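You operate a simulated robot arm through the tools that you are given. There is no shell and no other tool.

Carry out the task below with a simulated robot arm. There is one attempt and no reset: what you move stays moved.

Task
Start the belt press, try its latch and leave it ready for single strokes.
Fine: Pump key on with a clean dry hand. Hold the down button till the display says held, then run the ram to the top, free the latch and turn the mode knob to single. The press is handed over live: pump running, latch free, display ready. Press no stroke, keep out from under the ram and pinch nothing.

Only the result counts: the job must be done as asked and must still hold three seconds after the hand-in. Knocking over, shifting, dropping, spilling or breaking anything else fails it.

Robot
A 7-joint arm with a two-finger parallel gripper, fixed in place. Base frame: the origin is on the floor under the middle of its stand, x ahead of it, y to its left, z up. Units: m, rad, N and s.
With the tool pointing down near the work surface it reaches from about 0.1 to 0.62 m from the base axis. Its first joint turns from -1.152 to 1.152 rad. Payload 1.57 kg.
The tool frame sits at the grasp point between the pads (the TCP): z along the fingers, y along the line on which they close. The tips reach 0.03 m beyond it. The gripper opens to 0.08 m. The fingers are 0.017 m wide and 0.012 m thick; the gripper's body (0.04 by 0.082 m) begins 0.08 m behind the TCP.
Orientation is that of the tool frame in the base frame, as [roll, pitch, yaw] about the fixed x, y, z axes, in that order (R = Rz(yaw) Ry(pitch) Rx(roll)). With the fingers straight down and closing along the base's y, the tool's x points along the base's -x, its y along +y and its z along -z.

Tools
- The arm moves only by the tool jog_arm. Its argument "deltas" is a list of rows, each an object of numbers (a shift or turn left out is 0, a gripper value left out holds the last): "ax", "ay", "az": the turn, a rotation vector about the tool's x, y, z in rad; "tx", "ty", "tz": the shift along the tool's x, y, z in mm; "gripper": the gripper command, from -1 (fully open) to 1 (shut), values between in proportion. In form: [{"ax": .., "ay": .., "az": .., "tx": .., "ty": .., "tz": .., "gripper": ..}, ...]. A call has 1 to 20 rows; each row shifts and turns the commanded pose from where the row before left it, along the tool's axes as they then stand. Rows are played at 5 a second. More than 0.05 m and 0.15 rad between two rows, or a gripper value outside its range, and nothing of the call is played. A pose out of reach is approached as far as the arm can. The call stops where the force on the tool passes 90 N (or 10 N more than at its start, if that is more) or the arm is blocked; 0.2 s more then pass. Each finger travels about 0.072 m/s and halts on what it meets, pressing with about 43 N; the grip force reading is that of the motor and also rises with nothing between the fingers. The clock runs only during rows and for 0.2 s after the last one: add rows that do not move to give the fingers time. It gives the time, the measured TCP pose, the force on the tool (base axes), the opening and the grip force at its end, in the units of the frame above (readings bear some noise), with the torque about the TCP (base axes, N m) and any sound that the robot's microphone picked up.
- Cameras (640 x 400 px; columns grow to the right, rows downward): "scene" is fixed at [0.0709, 0.4427, 1.4313]; the picture's right is [-0.63, -0.78, 0.00], its down [-0.39, 0.32, -0.86] and it looks along [0.67, -0.54, -0.50] (base axes); focal length 331 px, centre (320, 200). "wrist" rides on the gripper at [0.072, -0.007, -0.122] in the tool frame; the picture's right is [0.09, 1.00, 0.00], its down [-0.84, 0.08, -0.54] and it looks along [-0.54, 0.05, 0.84] (tool axes); focal length 238 px, centre (320, 200).
- get_image(camera): a new picture of that camera. The clock stands still meanwhile.
- locate(camera, pixels): for up to 12 pixels [column, row] of the newest picture of that camera ("zoom" is the newest enlarged one), the place [x, y, z] in the base frame of the surface seen there, good to about 0.002 m. The clock stands still meanwhile.
- zoom(camera, box): a new picture of the part [left, top, right, bottom] of that camera's present view, enlarged. The clock stands still meanwhile.
- sign_off(): hands the job in; it is judged then, once.

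Unless the task says otherwise, let go and move clear before handing in.

The tools are called by a JSON object that holds its "api" and its "payload". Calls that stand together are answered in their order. jog_arm: Moves the arm, as the interface text tells. Its arguments: {"type":"object","properties":{"deltas":{"type":"array","items":{"type":"object","properties":{"ax":{"type":"number"},"ay":{"type":"number"},"az":{"type":"number"},"tx":{"type":"number"},"ty":{"type":"number"},"tz":{"type":"number"},"gripper":{"type":"number"}}}}},"required":["deltas"]} The other tools are called the same way: get_image (camera) takes a picture; locate (camera, pixels) gives the place of the surface under pixels of a picture; zoom (camera, box) takes an enlarged picture of a part of a camera's view; sign_off () hands the job in.

At the start:

```text
time: 0.0
position: [0.2882, 0.1341, 1.28]
tool_rot: [-3.141, 0.002, 3.141]
force: [-0.2, 0.2, 0.4]
wrist_torque: [-0.03, -0.03, 0.01]
grip_width: 0.08
gripper_force: 0.0
```

scene: 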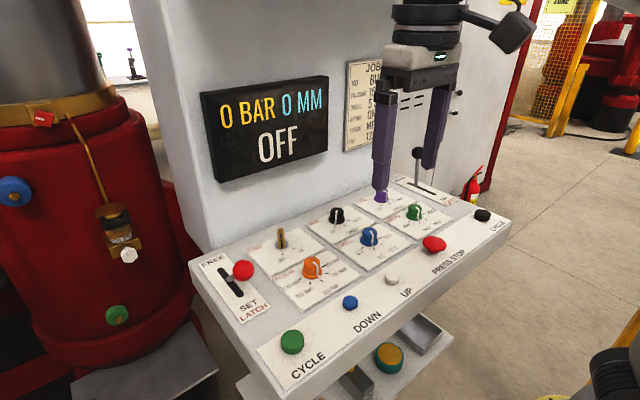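
wrist: 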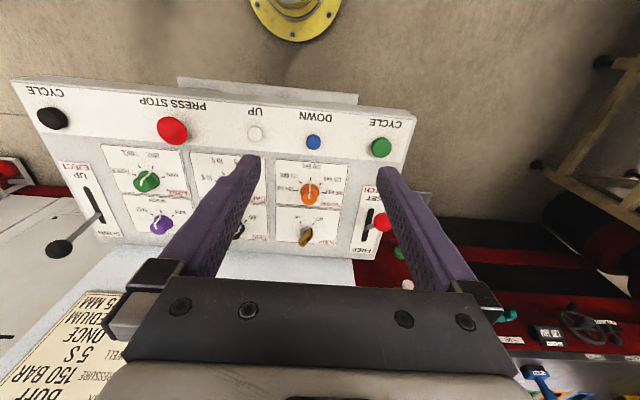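

The scene picture shows the display at about (265,125) reading "0 BAR 0 MM OFF", with a console of knobs, buttons and a latch lever at about (235,280). I'll zoom in on the panel and the job card before I move.

{"api": "zoom", "payload": {"camera": "scene", "box": [190, 180, 360, 290]}}

{"api": "zoom", "payload": {"camera": "scene", "box": [330, 170, 520, 290]}}

{"api": "zoom", "payload": {"camera": "scene", "box": [200, 50, 420, 190]}}

{"api": "zoom", "payload": {"camera": "wrist", "box": [240, 130, 440, 260]}}

{"api": "zoom", "payload": {"camera": "wrist", "box": [20, 80, 260, 260]}}

{"api": "zoom", "payload": {"camera": "wrist", "box": [0, 240, 160, 400]}}

```text
3.64 times, centred on (275, 235) of scene
```

zoom: 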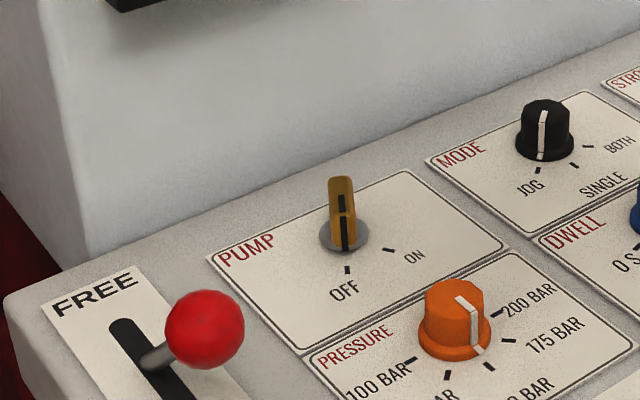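

```text
3.33 times, centred on (425, 230) of scene
```

zoom: 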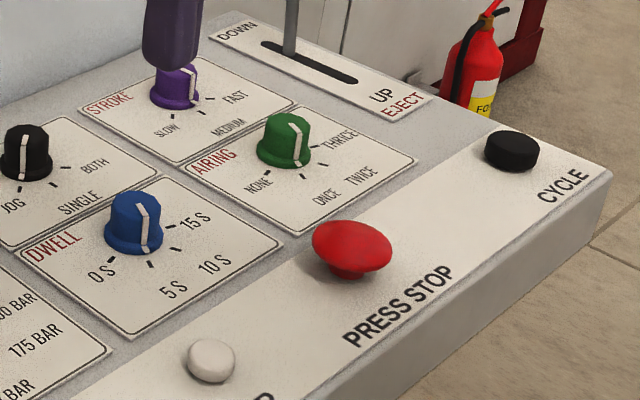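

```text
2.86 times, centred on (310, 120) of scene
```

zoom: 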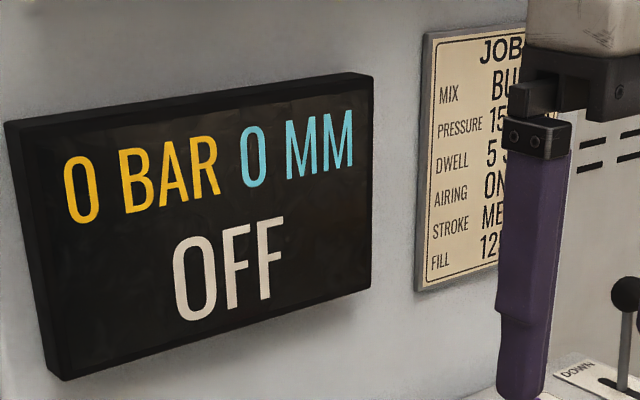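

```text
3.08 times, centred on (340, 195) of wrist
```

zoom: 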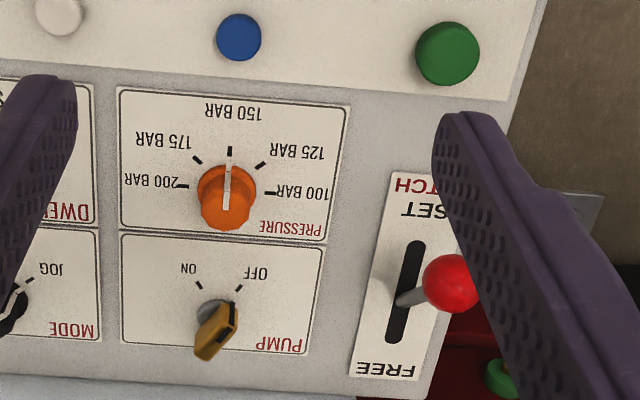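

```text
2.22 times, centred on (140, 170) of wrist
```

zoom: 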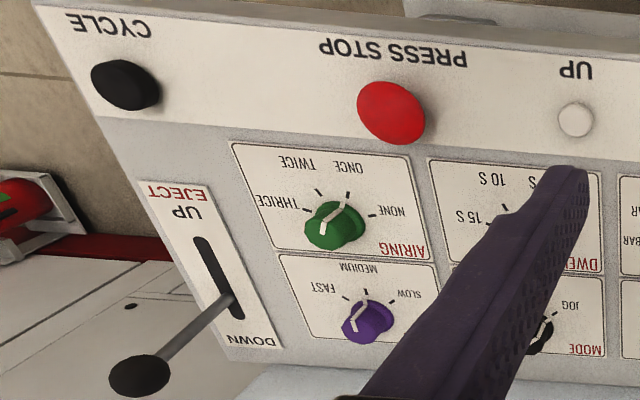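

```text
2.50 times, centred on (80, 320) of wrist
```

zoom: 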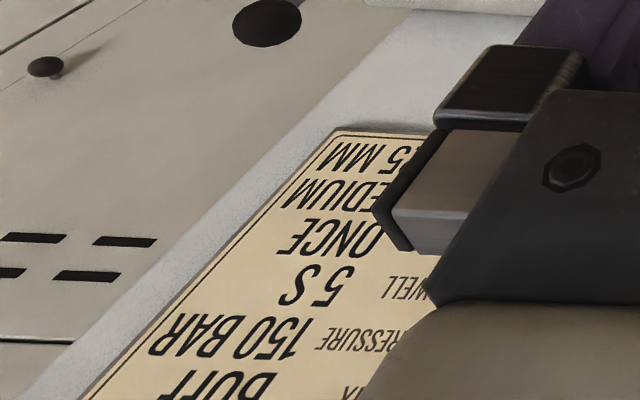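

The key reads OFF, the mode knob appears to be on JOG, and the latch lever sits in the slot between FREE and SET. I'll locate the controls and look at the whole area again.

{"api": "get_image", "payload": {"camera": "scene"}}

{"api": "locate", "payload": {"camera": "scene", "pixels": [[350, 302], [392, 279], [281, 231], [281, 246], [338, 214], [337, 224], [243, 271], [232, 284], [224, 270], [241, 294], [292, 336], [434, 243]]}}

{"api": "locate", "payload": {"camera": "scene", "pixels": [[212, 250], [200, 262], [240, 325], [510, 225], [265, 246], [320, 230], [482, 215], [390, 355], [265, 130], [425, 330], [415, 150], [312, 265]]}}

{"api": "get_image", "payload": {"camera": "wrist"}}

{"api": "locate", "payload": {"camera": "wrist", "pixels": [[313, 142], [254, 133], [306, 236], [310, 230], [384, 222], [369, 226], [370, 210], [366, 238], [381, 147], [172, 128], [310, 190], [296, 20]]}}

```text
taken
```

scene: 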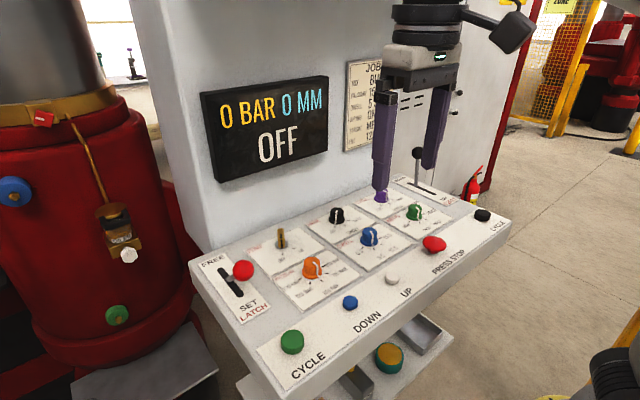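

```text
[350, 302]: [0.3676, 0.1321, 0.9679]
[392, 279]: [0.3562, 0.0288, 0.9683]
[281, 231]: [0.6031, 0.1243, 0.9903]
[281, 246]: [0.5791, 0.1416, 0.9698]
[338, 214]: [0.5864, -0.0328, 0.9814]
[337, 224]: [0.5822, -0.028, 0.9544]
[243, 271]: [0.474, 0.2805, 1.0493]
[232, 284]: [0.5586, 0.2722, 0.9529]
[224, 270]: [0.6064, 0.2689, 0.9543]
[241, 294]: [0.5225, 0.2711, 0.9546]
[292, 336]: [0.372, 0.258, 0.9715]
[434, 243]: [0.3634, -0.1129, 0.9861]
```

```text
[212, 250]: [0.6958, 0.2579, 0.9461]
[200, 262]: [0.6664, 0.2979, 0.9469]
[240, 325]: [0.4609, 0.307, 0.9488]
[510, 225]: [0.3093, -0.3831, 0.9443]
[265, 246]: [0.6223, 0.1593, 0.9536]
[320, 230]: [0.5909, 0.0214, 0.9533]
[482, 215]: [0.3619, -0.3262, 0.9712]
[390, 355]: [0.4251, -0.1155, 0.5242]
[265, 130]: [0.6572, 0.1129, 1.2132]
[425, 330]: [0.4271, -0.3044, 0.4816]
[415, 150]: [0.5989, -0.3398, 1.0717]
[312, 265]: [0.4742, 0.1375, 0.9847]
```

```text
taken
```

wrist: 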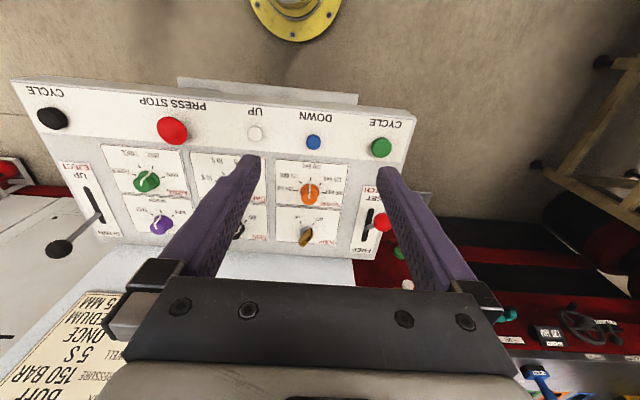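

```text
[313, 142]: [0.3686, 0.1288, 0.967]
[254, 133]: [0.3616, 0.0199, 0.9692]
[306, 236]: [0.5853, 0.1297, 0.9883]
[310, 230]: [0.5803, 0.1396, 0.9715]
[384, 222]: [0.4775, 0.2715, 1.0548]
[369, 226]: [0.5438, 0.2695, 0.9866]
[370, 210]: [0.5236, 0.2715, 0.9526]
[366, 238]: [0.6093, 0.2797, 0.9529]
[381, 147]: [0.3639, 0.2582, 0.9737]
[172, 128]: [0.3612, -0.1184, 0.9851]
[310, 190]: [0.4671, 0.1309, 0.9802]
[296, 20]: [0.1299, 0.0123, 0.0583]
```

The lever leans towards SET: the ball is at x≈0.475 and the slot runs x 0.52–0.61. Before going near the key I'll check the fingers for dirt and look over the surroundings, including the press at left and the items below.

{"api": "zoom", "payload": {"camera": "scene", "box": [360, 30, 480, 210]}}

{"api": "zoom", "payload": {"camera": "wrist", "box": [150, 140, 500, 330]}}

{"api": "zoom", "payload": {"camera": "scene", "box": [320, 300, 480, 400]}}

{"api": "zoom", "payload": {"camera": "scene", "box": [0, 0, 220, 400]}}

{"api": "zoom", "payload": {"camera": "scene", "box": [255, 215, 305, 255]}}

{"api": "zoom", "payload": {"camera": "scene", "box": [310, 195, 370, 240]}}

```text
2.22 times, centred on (420, 120) of scene
```

zoom: 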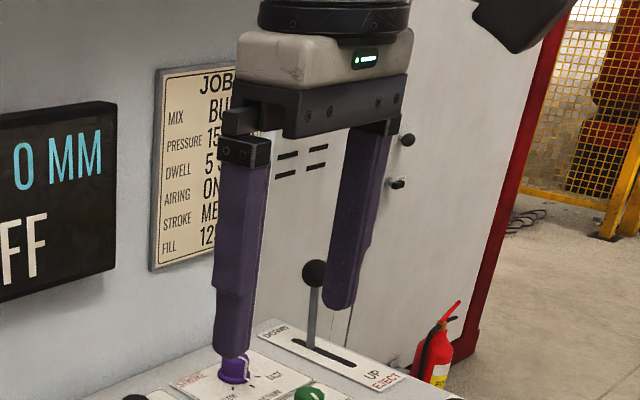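

```text
1.83 times, centred on (325, 235) of wrist
```

zoom: 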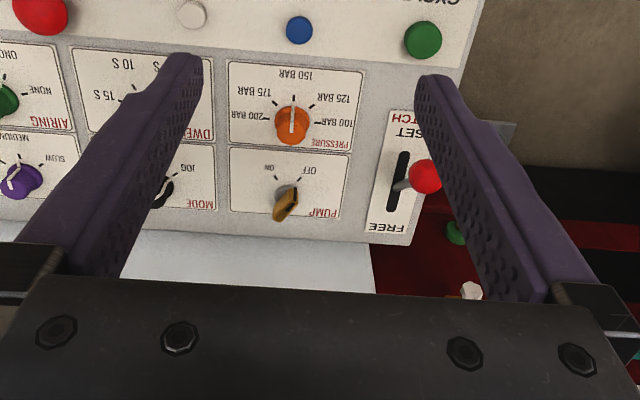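

```text
4.00 times, centred on (400, 350) of scene
```

zoom: 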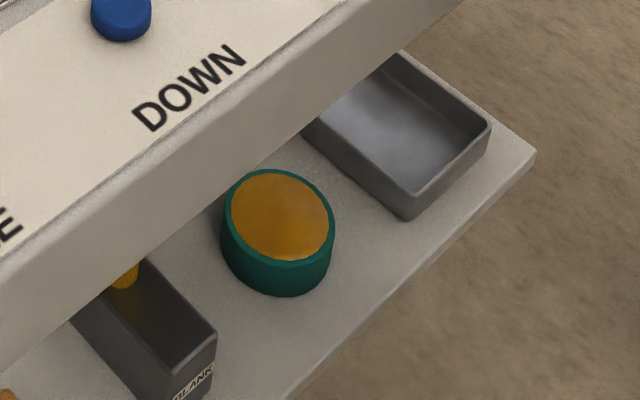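

```text
1.00 times, centred on (110, 200) of scene (not enlarged: the box is as wide or as high as the picture)
```

zoom: 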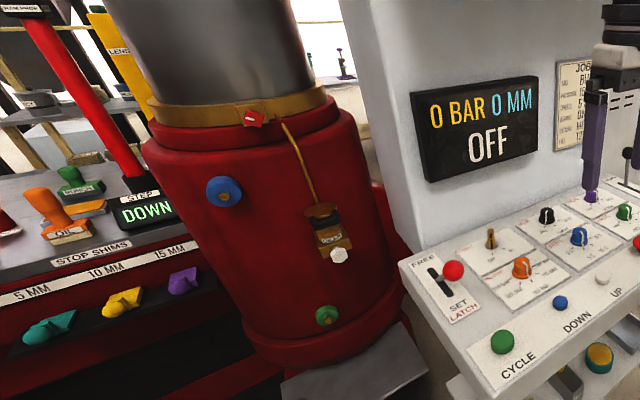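

```text
10.00 times, centred on (280, 235) of scene
```

zoom: 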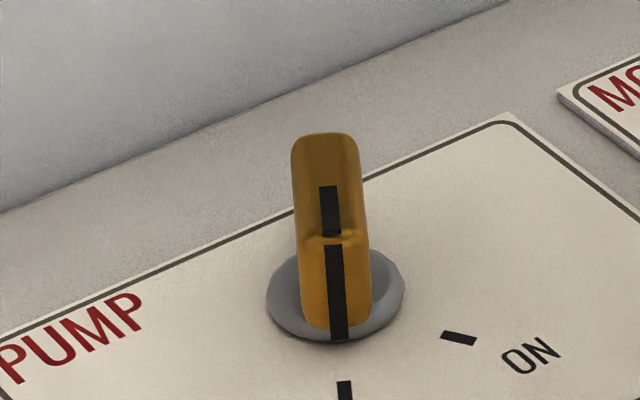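

```text
8.89 times, centred on (340, 218) of scene
```

zoom: 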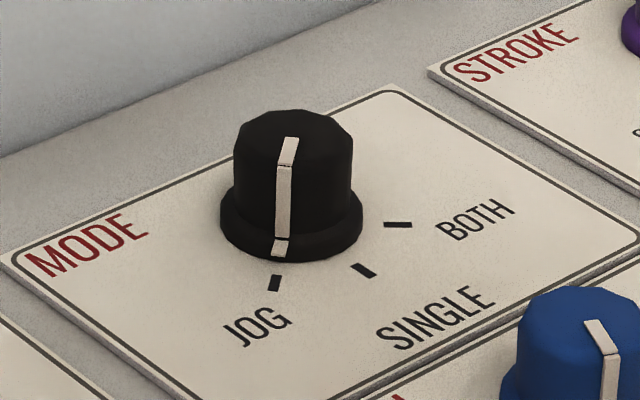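

The fingers look clean. The key blade points at OFF and the mode knob at JOG. I'll locate the mode ticks now, then the key ticks.

{"api": "locate", "payload": {"camera": "zoom", "pixels": [[275, 283], [364, 270], [398, 224], [290, 120], [289, 150], [284, 200], [280, 250], [240, 215], [345, 215], [260, 125], [330, 130]]}}

{"api": "zoom", "payload": {"camera": "scene", "box": [255, 215, 305, 255]}}

```text
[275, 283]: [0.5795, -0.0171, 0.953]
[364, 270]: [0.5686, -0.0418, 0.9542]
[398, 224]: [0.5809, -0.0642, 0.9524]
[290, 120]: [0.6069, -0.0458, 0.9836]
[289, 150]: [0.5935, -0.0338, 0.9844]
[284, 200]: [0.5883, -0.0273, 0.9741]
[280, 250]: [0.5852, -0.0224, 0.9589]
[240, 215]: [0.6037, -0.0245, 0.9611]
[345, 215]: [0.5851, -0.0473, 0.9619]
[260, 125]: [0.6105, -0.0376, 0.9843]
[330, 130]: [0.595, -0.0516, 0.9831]
```

```text
10.00 times, centred on (280, 235) of scene
```

zoom: 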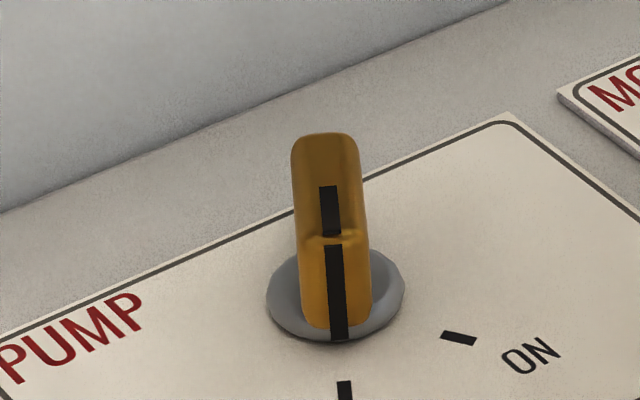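

{"api": "locate", "payload": {"camera": "zoom", "pixels": [[344, 390], [458, 338], [326, 145], [330, 210], [335, 260], [338, 320], [275, 300], [398, 290], [305, 200], [358, 200], [305, 145], [350, 145]]}}

{"api": "zoom", "payload": {"camera": "wrist", "box": [280, 170, 340, 255]}}

```text
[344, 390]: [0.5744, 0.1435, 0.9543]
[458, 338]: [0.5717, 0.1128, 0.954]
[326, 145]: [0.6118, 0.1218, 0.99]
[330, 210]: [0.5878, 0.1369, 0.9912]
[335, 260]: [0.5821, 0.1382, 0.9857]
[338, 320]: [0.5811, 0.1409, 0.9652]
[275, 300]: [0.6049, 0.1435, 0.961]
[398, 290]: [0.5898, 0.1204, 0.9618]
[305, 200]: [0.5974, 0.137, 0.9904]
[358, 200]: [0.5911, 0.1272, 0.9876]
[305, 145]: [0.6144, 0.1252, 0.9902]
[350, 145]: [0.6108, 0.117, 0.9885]
```

```text
4.71 times, centred on (310, 212) of wrist
```

zoom: 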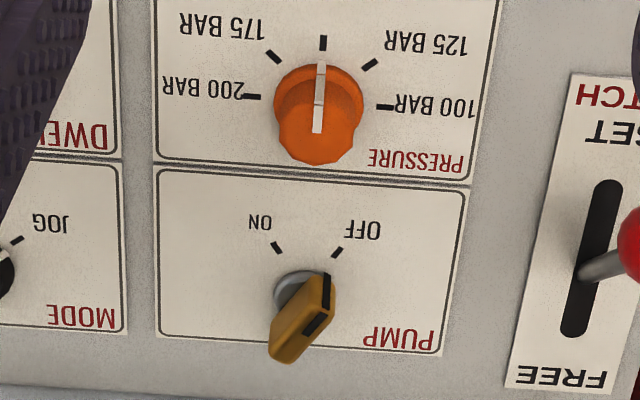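

The key centre comes out near (0.597, 0.130), with its top at z≈0.990, and OFF to ON is about 60° counter-clockwise. I'll check how far the display sticks out, then turn and tilt the hand well above the console.

{"api": "locate", "payload": {"camera": "scene", "pixels": [[222, 178], [322, 150], [208, 100], [325, 82], [240, 185], [300, 200], [225, 230], [350, 150], [400, 180], [417, 152], [190, 265], [272, 395]]}}

{"api": "jog_arm", "payload": {"deltas": [{"az": 0.105, "gripper": -0.2}, {"az": 0.105}, {"az": 0.105}, {"az": 0.105}, {"az": 0.1036}, {"ay": -0.1}, {"ay": -0.1}, {"ay": -0.1}, {"ay": -0.1}, {"ay": -0.1}, {"tx": -9.2, "ty": 15.1, "tz": 30.5}, {"tx": -9.2, "ty": 15.1, "tz": 30.5}, {"tx": -9.2, "ty": 15.1, "tz": 30.5}, {"tx": -9.2, "ty": 15.1, "tz": 30.5}, {"tx": -9.2, "ty": 15.1, "tz": 30.5}, {}]}}

{"api": "get_image", "payload": {"camera": "wrist"}}

{"api": "get_image", "payload": {"camera": "scene"}}

```text
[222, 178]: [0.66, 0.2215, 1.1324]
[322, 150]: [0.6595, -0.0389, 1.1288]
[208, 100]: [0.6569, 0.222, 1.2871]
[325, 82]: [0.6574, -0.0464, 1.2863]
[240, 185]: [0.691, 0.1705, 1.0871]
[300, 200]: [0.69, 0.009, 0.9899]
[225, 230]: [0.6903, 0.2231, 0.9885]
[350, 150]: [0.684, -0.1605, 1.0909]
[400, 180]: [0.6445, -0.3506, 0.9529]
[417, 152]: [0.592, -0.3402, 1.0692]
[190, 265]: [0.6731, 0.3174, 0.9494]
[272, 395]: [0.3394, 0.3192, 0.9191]
```

```text
time: 3.4
position: [0.4239, 0.1419, 1.1691]
tool_rot: [-3.141, 0.503, 2.614]
force: [0.1, -0.1, 0.2]
wrist_torque: [0.0, -0.06, 0.04]
grip_width: 0.0479
gripper_force: 0.1
```

```text
taken
```

wrist: 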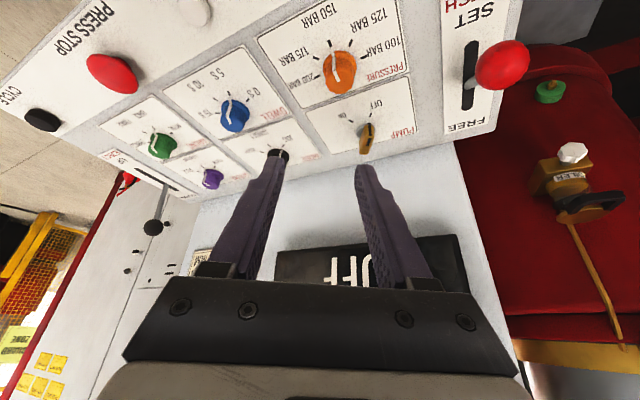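

```text
taken
```

scene: 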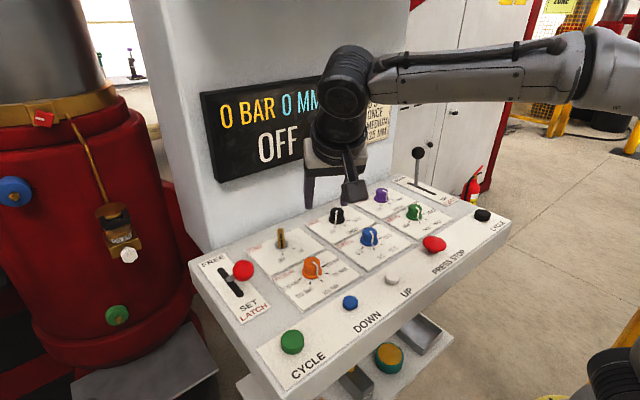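

The pose is as commanded, and the hand is clear in the scene picture. I'll locate the wrist joint at about (348,85) to check its clearance to the display, and refine the key position from the wrist view.

{"api": "locate", "payload": {"camera": "scene", "pixels": [[340, 80], [365, 85], [335, 110], [330, 135], [320, 165], [310, 200], [355, 192], [325, 95]]}}

{"api": "zoom", "payload": {"camera": "wrist", "box": [325, 80, 410, 165]}}

```text
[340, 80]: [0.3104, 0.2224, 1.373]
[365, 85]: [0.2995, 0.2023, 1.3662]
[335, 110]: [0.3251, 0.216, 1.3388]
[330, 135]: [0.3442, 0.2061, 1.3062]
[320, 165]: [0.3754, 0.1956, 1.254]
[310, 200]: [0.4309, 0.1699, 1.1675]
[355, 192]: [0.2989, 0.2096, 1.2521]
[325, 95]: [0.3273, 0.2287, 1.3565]
```

```text
4.71 times, centred on (368, 122) of wrist
```

zoom: 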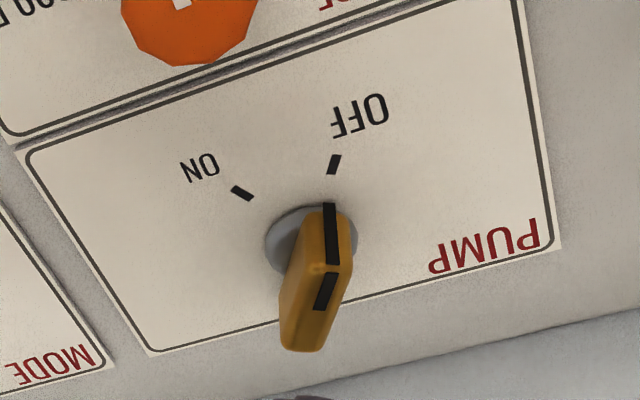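

{"api": "locate", "payload": {"camera": "zoom", "pixels": [[334, 164], [242, 193], [328, 210], [330, 262], [326, 290], [304, 345], [345, 275], [310, 275], [285, 345], [325, 340], [270, 245], [355, 240]]}}

```text
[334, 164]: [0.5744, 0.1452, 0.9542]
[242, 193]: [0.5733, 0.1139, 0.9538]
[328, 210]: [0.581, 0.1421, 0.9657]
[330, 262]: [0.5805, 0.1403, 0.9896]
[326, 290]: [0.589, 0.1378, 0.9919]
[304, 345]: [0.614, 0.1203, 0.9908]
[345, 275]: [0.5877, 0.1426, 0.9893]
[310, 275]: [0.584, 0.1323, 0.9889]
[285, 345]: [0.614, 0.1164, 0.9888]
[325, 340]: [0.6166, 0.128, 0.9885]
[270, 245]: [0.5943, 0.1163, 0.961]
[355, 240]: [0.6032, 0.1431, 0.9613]
```

The key's top runs from (0.580, 0.140) to (0.616, 0.121), so its centre is (0.599, 0.130) and it is about 11 mm thick. I'll move to a pre-grasp point 70 mm back along the fingers and check alignment.

{"api": "jog_arm", "payload": {"deltas": [{"tx": -9.4, "ty": 15.4, "tz": 30.8}, {"tx": -9.4, "ty": 15.4, "tz": 30.8}, {"tx": -9.4, "ty": 15.4, "tz": 30.8}, {"tx": -9.4, "ty": 15.4, "tz": 30.8}, {"tx": -9.4, "ty": 15.4, "tz": 30.8}, {}, {}]}}

{"api": "get_image", "payload": {"camera": "wrist"}}

{"api": "get_image", "payload": {"camera": "scene"}}

```text
time: 5.0
position: [0.5629, 0.1513, 1.0563]
tool_rot: [-3.142, 0.503, 2.617]
force: [-0.4, 0.7, -0.2]
wrist_torque: [-0.01, -0.01, 0.01]
grip_width: 0.0482
gripper_force: 0.1
```

```text
taken
```

wrist: 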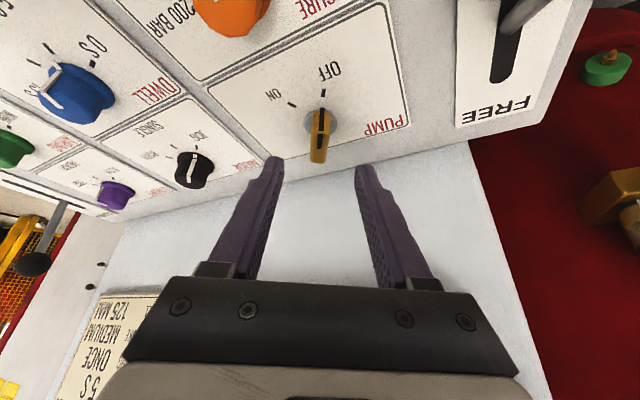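

```text
taken
```

scene: 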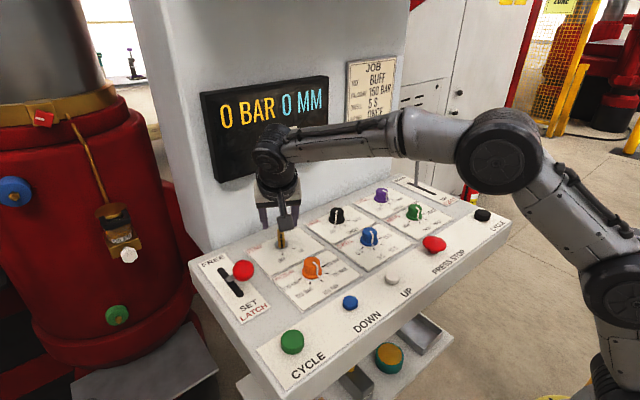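

The key sits midway between the fingers, at about (320,135) in the wrist view. Before going down I'll check how far the forearm and elbow are above the console.

{"api": "locate", "payload": {"camera": "scene", "pixels": [[500, 190], [435, 155], [345, 148], [300, 158], [262, 160], [275, 135], [460, 170], [535, 160]]}}

{"api": "zoom", "payload": {"camera": "scene", "box": [230, 110, 350, 260]}}

```text
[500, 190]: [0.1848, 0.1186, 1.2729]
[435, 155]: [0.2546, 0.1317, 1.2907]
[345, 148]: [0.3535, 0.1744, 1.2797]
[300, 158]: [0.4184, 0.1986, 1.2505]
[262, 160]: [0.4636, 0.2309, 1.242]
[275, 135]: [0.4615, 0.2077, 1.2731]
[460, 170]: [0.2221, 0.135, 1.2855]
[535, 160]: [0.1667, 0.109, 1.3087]
```

```text
2.67 times, centred on (290, 185) of scene
```

zoom: 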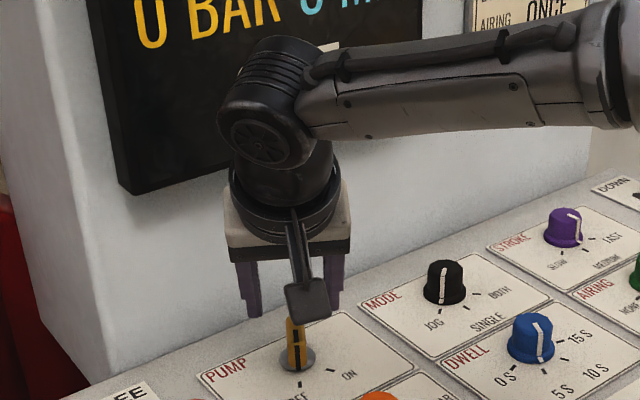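

The wrist and forearm are above z≈1.24, so they clear the console. I'll advance 68 mm along the fingers with the gripper still open.

{"api": "jog_arm", "payload": {"deltas": [{"tz": 17}, {"tz": 17}, {"tz": 17}, {"tz": 10}, {"tz": 7}, {}]}}

{"api": "get_image", "payload": {"camera": "wrist"}}

{"api": "zoom", "payload": {"camera": "scene", "box": [230, 170, 350, 260]}}

```text
time: 6.4
position: [0.5912, 0.1351, 0.9966]
tool_rot: [3.141, 0.503, 2.617]
force: [-0.3, 0.3, -0.2]
wrist_torque: [-0.01, 0.02, 0.01]
grip_width: 0.0478
gripper_force: 0.0
```

```text
taken
```

wrist: 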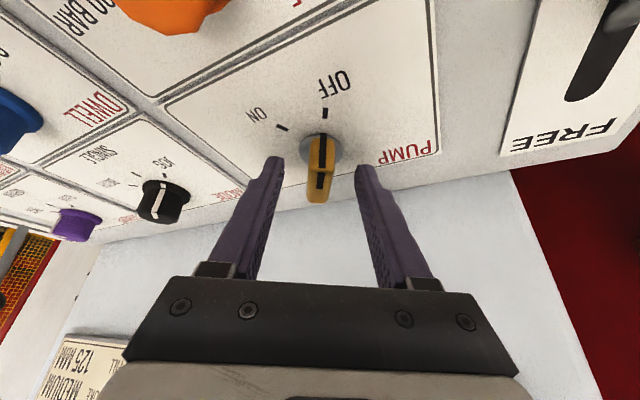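

```text
4.44 times, centred on (290, 215) of scene
```

zoom: 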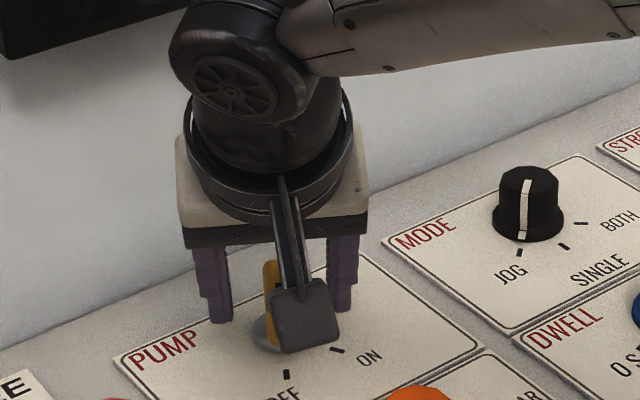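

The fingers straddle the key evenly. I'll close on it and read the grip.

{"api": "jog_arm", "payload": {"deltas": [{"gripper": 0.5}, {"gripper": 0.9}, {}, {}]}}

{"api": "get_image", "payload": {"camera": "wrist"}}

{"api": "get_image", "payload": {"camera": "scene"}}

```text
time: 7.4
position: [0.5899, 0.1351, 0.9961]
tool_rot: [3.141, 0.501, 2.616]
force: [-0.3, -1.5, 0.3]
wrist_torque: [-0.04, -0.09, 0.08]
grip_width: 0.016
gripper_force: 31.6
```

```text
taken
```

wrist: 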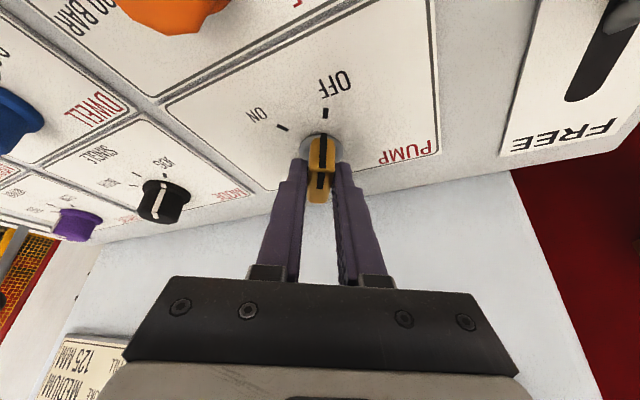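

```text
taken
```

scene: 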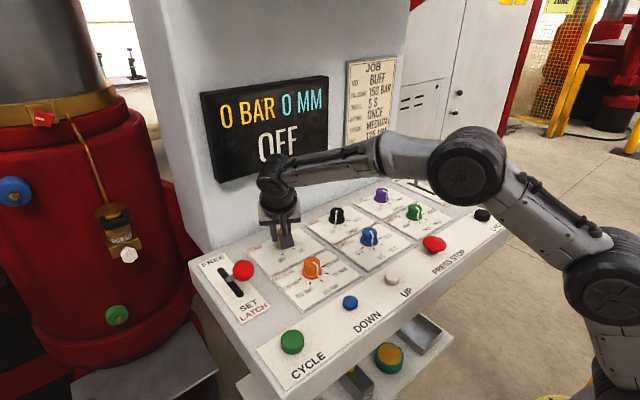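

The key is gripped (16 mm, 31.6 N) with almost no side load. I'll turn it about its own axis, the first 30° now.

{"api": "jog_arm", "payload": {"deltas": [{"ax": -0.0503, "az": -0.0921, "ty": -1.05}, {"ax": -0.0503, "az": -0.0921, "ty": -1.05}, {"ax": -0.0503, "az": -0.0921, "ty": -1.05}, {"ax": -0.0503, "az": -0.0921, "ty": -1.05}, {"ax": -0.0503, "az": -0.0921, "ty": -1.05}]}}

{"api": "get_image", "payload": {"camera": "wrist"}}

{"api": "get_image", "payload": {"camera": "scene"}}

```text
time: 8.6
position: [0.5895, 0.1305, 0.9966]
tool_rot: [-3.14, 0.502, 3.141]
force: [7.1, -2.8, -1.7]
wrist_torque: [0.17, 0.48, -0.05]
grip_width: 0.0157
gripper_force: 31.6
```

```text
taken
```

wrist: 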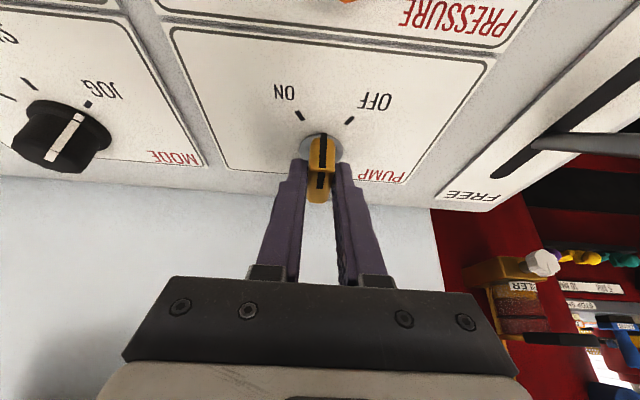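

```text
taken
```

scene: 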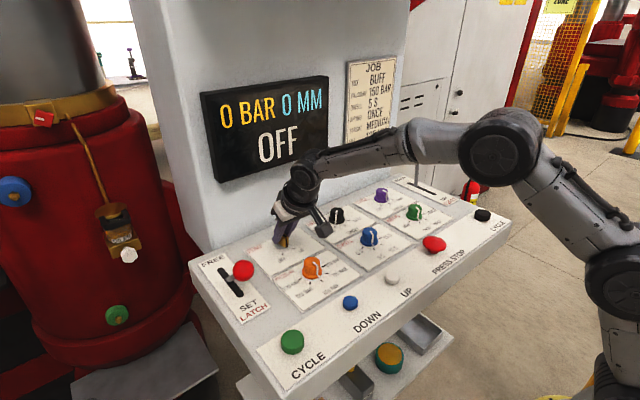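

The key follows the hand and now points halfway, with light forces. I'll turn the other 30°.

{"api": "jog_arm", "payload": {"deltas": [{"ax": -0.0503, "az": -0.0921, "ty": -1.05}, {"ax": -0.0503, "az": -0.0921, "ty": -1.05}, {"ax": -0.0503, "az": -0.0921, "ty": -1.05}, {"ax": -0.0503, "az": -0.0921, "ty": -1.05}, {"ax": -0.0503, "az": -0.0921, "ty": -1.05}, {}]}}

{"api": "get_image", "payload": {"camera": "wrist"}}

{"api": "get_image", "payload": {"camera": "scene"}}

```text
time: 10.0
position: [0.5901, 0.1247, 0.9971]
tool_rot: [-3.14, 0.5, -2.617]
force: [11.3, -10.7, -5.4]
wrist_torque: [0.54, -0.44, -0.16]
grip_width: 0.0159
gripper_force: 31.4
```

```text
taken
```

wrist: 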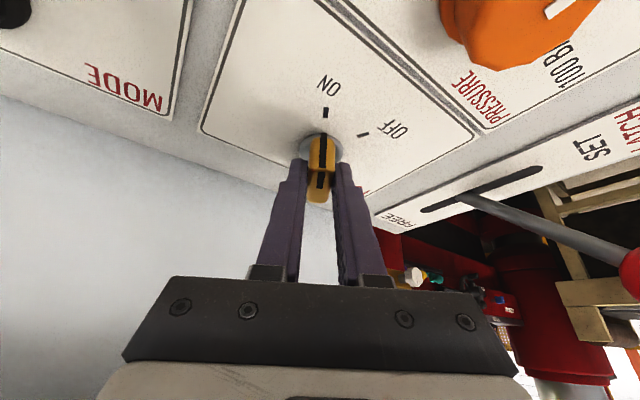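

```text
taken
```

scene: 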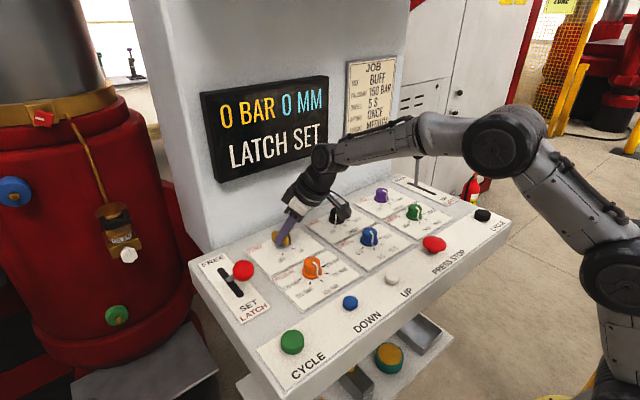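

The display now reads "0 BAR 0 MM LATCH SET", and the key points at the ON tick (325,112). I'll release the key and back off along the fingers.

{"api": "jog_arm", "payload": {"deltas": [{"gripper": 0.4}, {"gripper": -0.2}, {}, {"tz": -15}, {"tz": -20}, {"tz": -25}, {"tz": -25}, {}]}}

{"api": "get_image", "payload": {"camera": "wrist"}}

{"api": "get_image", "payload": {"camera": "scene"}}

```text
time: 11.8
position: [0.5539, 0.104, 1.071]
tool_rot: [-3.141, 0.502, -2.616]
force: [-0.6, -0.1, 0.9]
wrist_torque: [0.0, -0.01, 0.0]
grip_width: 0.048
gripper_force: 0.1
```

```text
taken
```

wrist: 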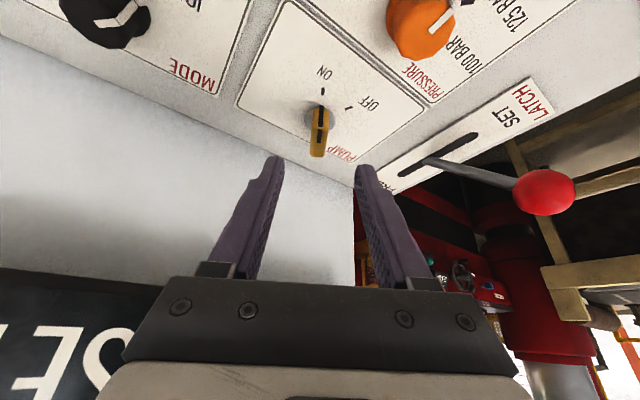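

```text
taken
```

scene: 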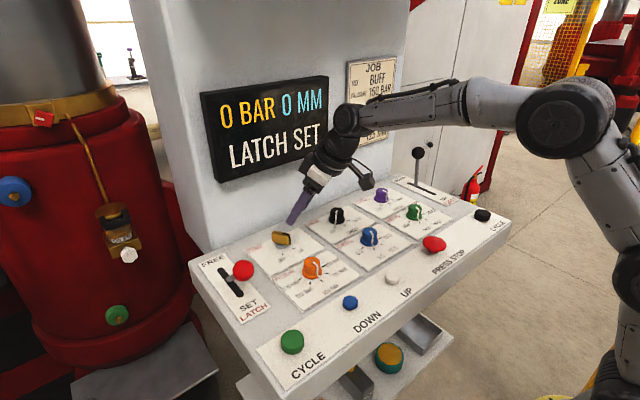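

The key stayed ON after release, with the display at LATCH SET. I'll back away, stand the tool upright, close the fingers and come above the DOWN button at (0.368, 0.130).

{"api": "jog_arm", "payload": {"deltas": [{"tx": 19.5, "ty": 21.9, "tz": -21.8}, {"tx": 19.5, "ty": 21.9, "tz": -21.8}, {"tx": 19.5, "ty": 21.9, "tz": -21.8}, {"tx": 19.5, "ty": 21.9, "tz": -21.8}, {"tx": 19.5, "ty": 21.9, "tz": -21.8}, {"ay": 0.1}, {"ay": 0.1}, {"ay": 0.1}, {"ay": 0.1}, {"ay": 0.1}, {"az": 0.105, "gripper": 1}, {"az": 0.105}, {"az": 0.105}, {"az": 0.105}, {"az": 0.1036}, {}, {}]}}

{"api": "get_image", "payload": {"camera": "wrist"}}

{"api": "get_image", "payload": {"camera": "scene"}}

```text
time: 15.4
position: [0.381, 0.1302, 1.1205]
tool_rot: [-3.14, 0.001, -3.14]
force: [0.0, 0.8, 0.2]
wrist_torque: [-0.02, -0.03, 0.04]
grip_width: 0.0001
gripper_force: 21.7
```

```text
taken
```

wrist: 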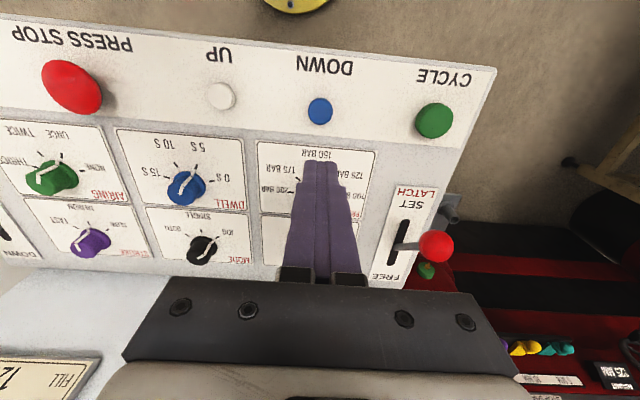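

```text
taken
```

scene: 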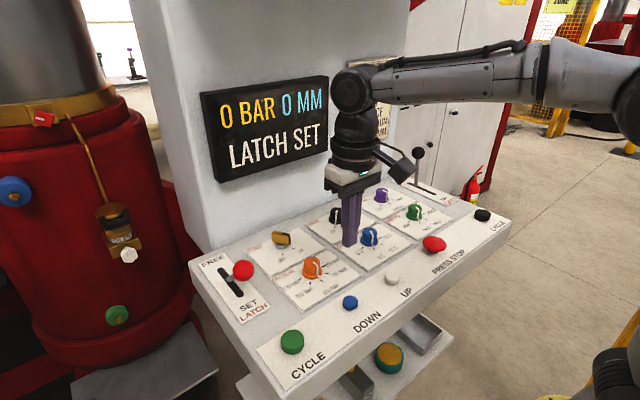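

The hand is upright and shut above the console. I'll take precise centres for the DOWN and UP buttons from the wrist view.

{"api": "zoom", "payload": {"camera": "wrist", "box": [190, 60, 370, 160]}}

{"api": "locate", "payload": {"camera": "wrist", "pixels": [[320, 110], [320, 101], [320, 119], [310, 110], [331, 110], [220, 96], [220, 88], [220, 105], [210, 96], [231, 96], [300, 130], [260, 110]]}}

```text
3.56 times, centred on (280, 110) of wrist
```

zoom: 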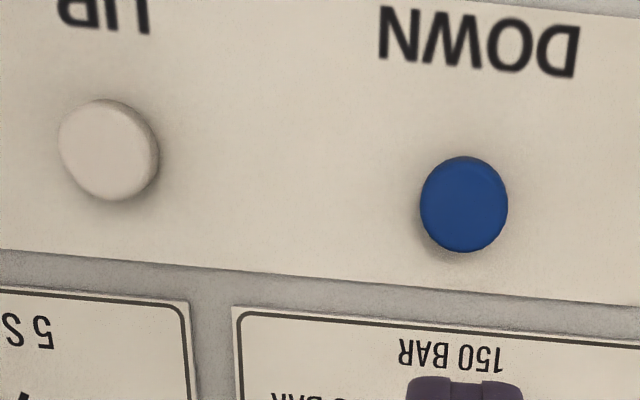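

```text
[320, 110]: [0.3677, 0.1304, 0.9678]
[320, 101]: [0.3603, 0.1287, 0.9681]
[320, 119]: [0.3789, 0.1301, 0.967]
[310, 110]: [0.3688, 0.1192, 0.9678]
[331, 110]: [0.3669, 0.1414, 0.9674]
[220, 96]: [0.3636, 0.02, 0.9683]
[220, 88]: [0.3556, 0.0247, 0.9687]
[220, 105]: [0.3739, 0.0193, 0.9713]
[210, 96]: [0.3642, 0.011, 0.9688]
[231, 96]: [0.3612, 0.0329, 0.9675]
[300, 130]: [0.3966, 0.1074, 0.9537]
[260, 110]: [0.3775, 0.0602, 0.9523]
```

DOWN is centred at (0.369, 0.130), top z≈0.968, and UP at (0.363, 0.021). I'll move directly above DOWN and stop 12 mm over it.

{"api": "jog_arm", "payload": {"deltas": [{"tx": 6, "tz": 30}, {"tx": 6, "tz": 30}, {"tz": 30}, {"tz": 20.5}, {}]}}

{"api": "get_image", "payload": {"camera": "wrist"}}

{"api": "zoom", "payload": {"camera": "scene", "box": [300, 230, 420, 330]}}

```text
time: 16.6
position: [0.3687, 0.1314, 1.0093]
tool_rot: [-3.141, 0.001, 3.142]
force: [-0.3, -0.6, 1.0]
wrist_torque: [0.01, 0.0, 0.0]
grip_width: 0.0001
gripper_force: 21.6
```

```text
taken
```

wrist: 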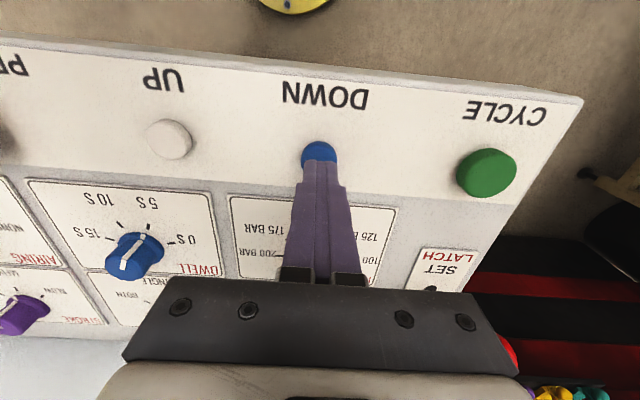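

```text
4.00 times, centred on (360, 280) of scene
```

zoom: 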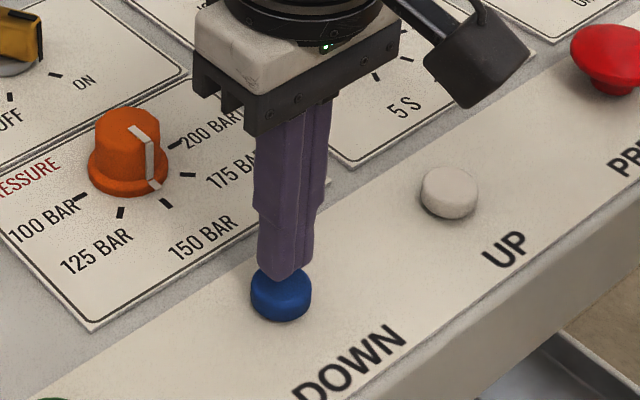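

The fingertips are centred over the blue DOWN button. I'll press it in small steps and watch the force and display.

{"api": "jog_arm", "payload": {"deltas": [{"tz": 9}, {"tz": 3}, {"tz": 2}, {"tz": 1.5}]}}

{"api": "zoom", "payload": {"camera": "scene", "box": [190, 60, 350, 190]}}

{"api": "zoom", "payload": {"camera": "scene", "box": [300, 230, 420, 330]}}

```text
time: 17.6
position: [0.3692, 0.1293, 0.9941]
tool_rot: [-3.139, 0.002, -3.14]
force: [-0.2, -0.5, 1.4]
wrist_torque: [0.01, 0.01, -0.04]
grip_width: 0.0
gripper_force: 21.6
heard: click
```

```text
3.08 times, centred on (270, 125) of scene
```

zoom: 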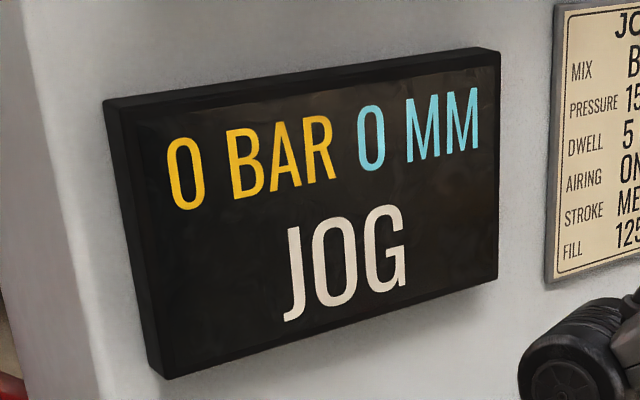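

```text
4.00 times, centred on (360, 280) of scene
```

zoom: 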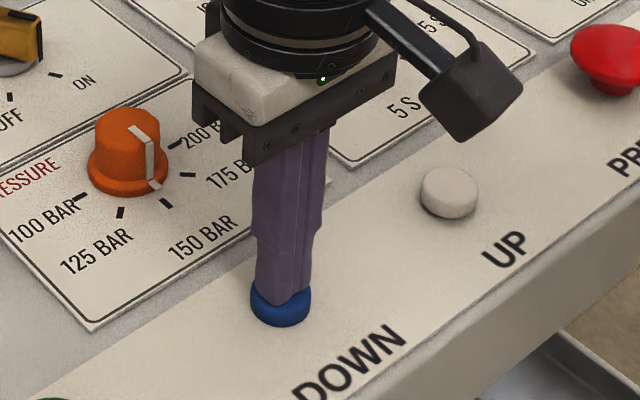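

It clicked, and the display now says "JOG 0 BAR 0 MM", so the button is held. I'll keep it down in short spells and check the display after each.

{"api": "jog_arm", "payload": {"deltas": [{}, {}]}}

{"api": "zoom", "payload": {"camera": "scene", "box": [190, 60, 350, 190]}}

```text
time: 18.2
position: [0.3686, 0.1304, 0.9943]
tool_rot: [-3.138, 0.002, -3.141]
force: [0.9, 0.9, 2.1]
wrist_torque: [0.07, 0.0, -0.02]
grip_width: 0.0003
gripper_force: 21.0
```

```text
3.08 times, centred on (270, 125) of scene
```

zoom: 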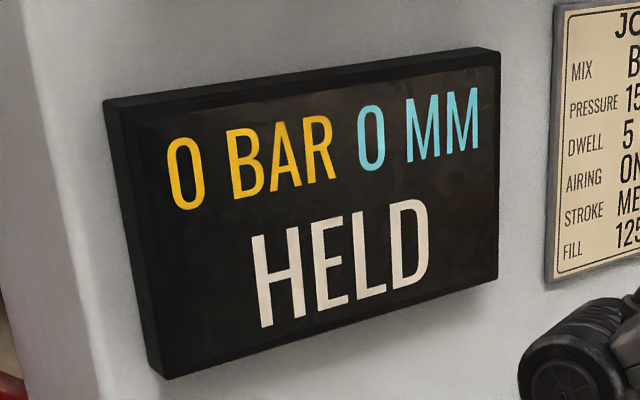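

The display now says "HELD". I'll lift off DOWN straight away and check what it shows afterwards.

{"api": "jog_arm", "payload": {"deltas": [{"tz": -8}, {"tz": -20}, {"tz": -20}, {}]}}

{"api": "get_image", "payload": {"camera": "scene"}}

{"api": "get_image", "payload": {"camera": "wrist"}}

```text
time: 19.2
position: [0.3675, 0.1315, 1.0411]
tool_rot: [-3.139, 0.003, 3.141]
force: [-0.4, -0.2, 0.2]
wrist_torque: [0.01, 0.0, 0.02]
grip_width: 0.0003
gripper_force: 21.4
```

```text
taken
```

scene: 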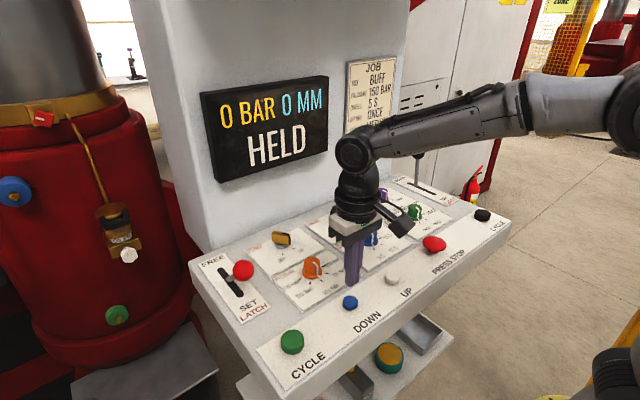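

```text
taken
```

wrist: 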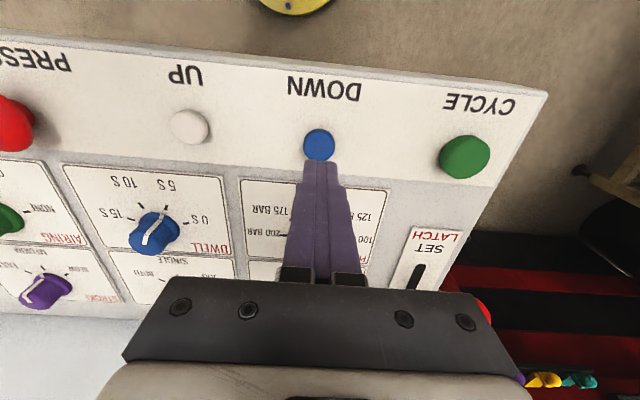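

"HELD" persists with DOWN released. Next I'll go over to the white UP button and stop just above it.

{"api": "jog_arm", "payload": {"deltas": [{"tx": 4, "ty": -27.6}, {"ty": -27.6}, {"ty": -27.6}, {"ty": -27.6}, {"tz": 20}, {"tz": 11}, {}]}}

{"api": "get_image", "payload": {"camera": "wrist"}}

{"api": "zoom", "payload": {"camera": "scene", "box": [330, 210, 460, 310]}}

```text
time: 20.8
position: [0.3634, 0.0207, 1.0104]
tool_rot: [-3.141, 0.001, 3.14]
force: [0.7, -0.5, -0.5]
wrist_torque: [-0.01, 0.01, 0.03]
grip_width: 0.0
gripper_force: 21.6
```

```text
taken
```

wrist: 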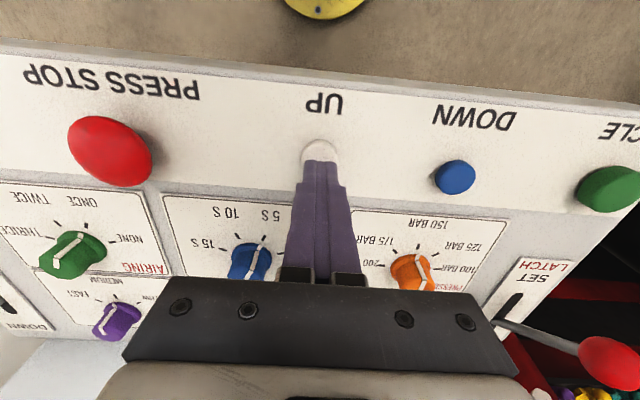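

```text
4.00 times, centred on (395, 260) of scene
```

zoom: 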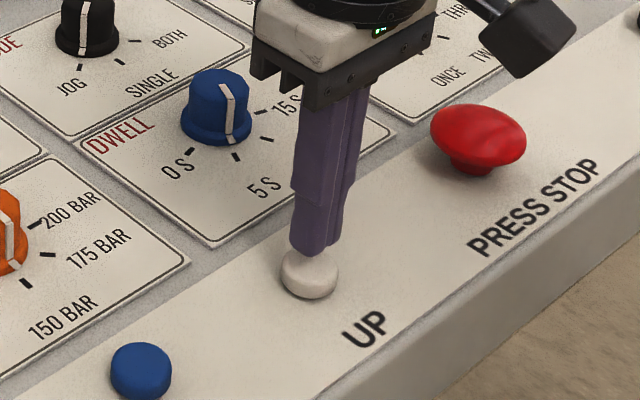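

The fingertips are right over UP, and the stop button at about y −0.115 is well clear. I'll press UP the same way.

{"api": "jog_arm", "payload": {"deltas": [{"tz": 10}, {"tz": 3}, {"tz": 2}, {"tz": 1.5}]}}

{"api": "zoom", "payload": {"camera": "scene", "box": [190, 60, 350, 190]}}

```text
time: 21.8
position: [0.364, 0.019, 0.9942]
tool_rot: [-3.14, 0.003, 3.141]
force: [0.1, 0.8, 1.5]
wrist_torque: [0.03, -0.01, -0.02]
grip_width: 0.0002
gripper_force: 21.5
heard: click
```

```text
3.08 times, centred on (270, 125) of scene
```

zoom: 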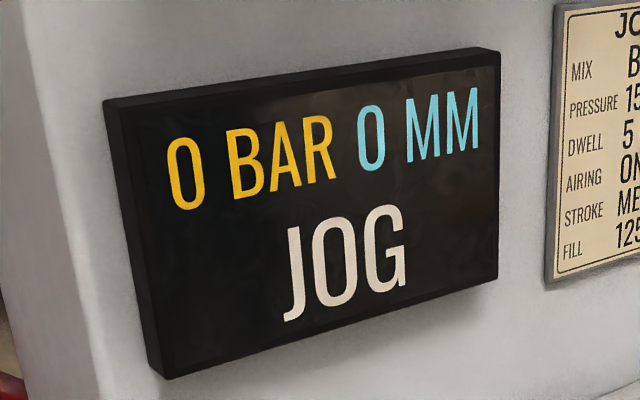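

The display went from HELD to "JOG", so the ram is moving up. I'll keep holding and watch for the top.

{"api": "jog_arm", "payload": {"deltas": [{}, {}, {}, {}]}}

{"api": "get_image", "payload": {"camera": "scene"}}

```text
time: 22.8
position: [0.365, 0.0191, 0.9943]
tool_rot: [-3.141, 0.003, 3.141]
force: [0.1, 0.4, 1.5]
wrist_torque: [-0.01, 0.0, -0.01]
grip_width: 0.0
gripper_force: 21.0
```

```text
taken
```

scene: 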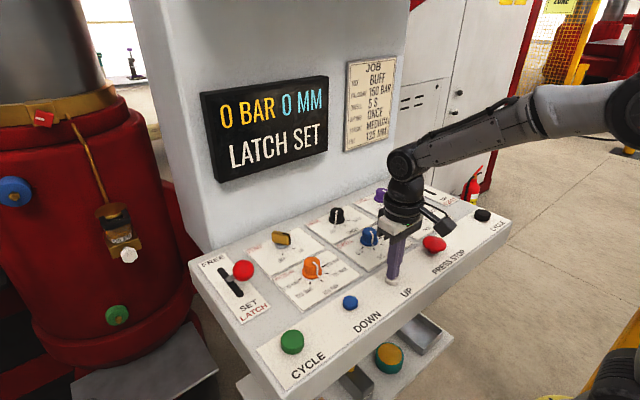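

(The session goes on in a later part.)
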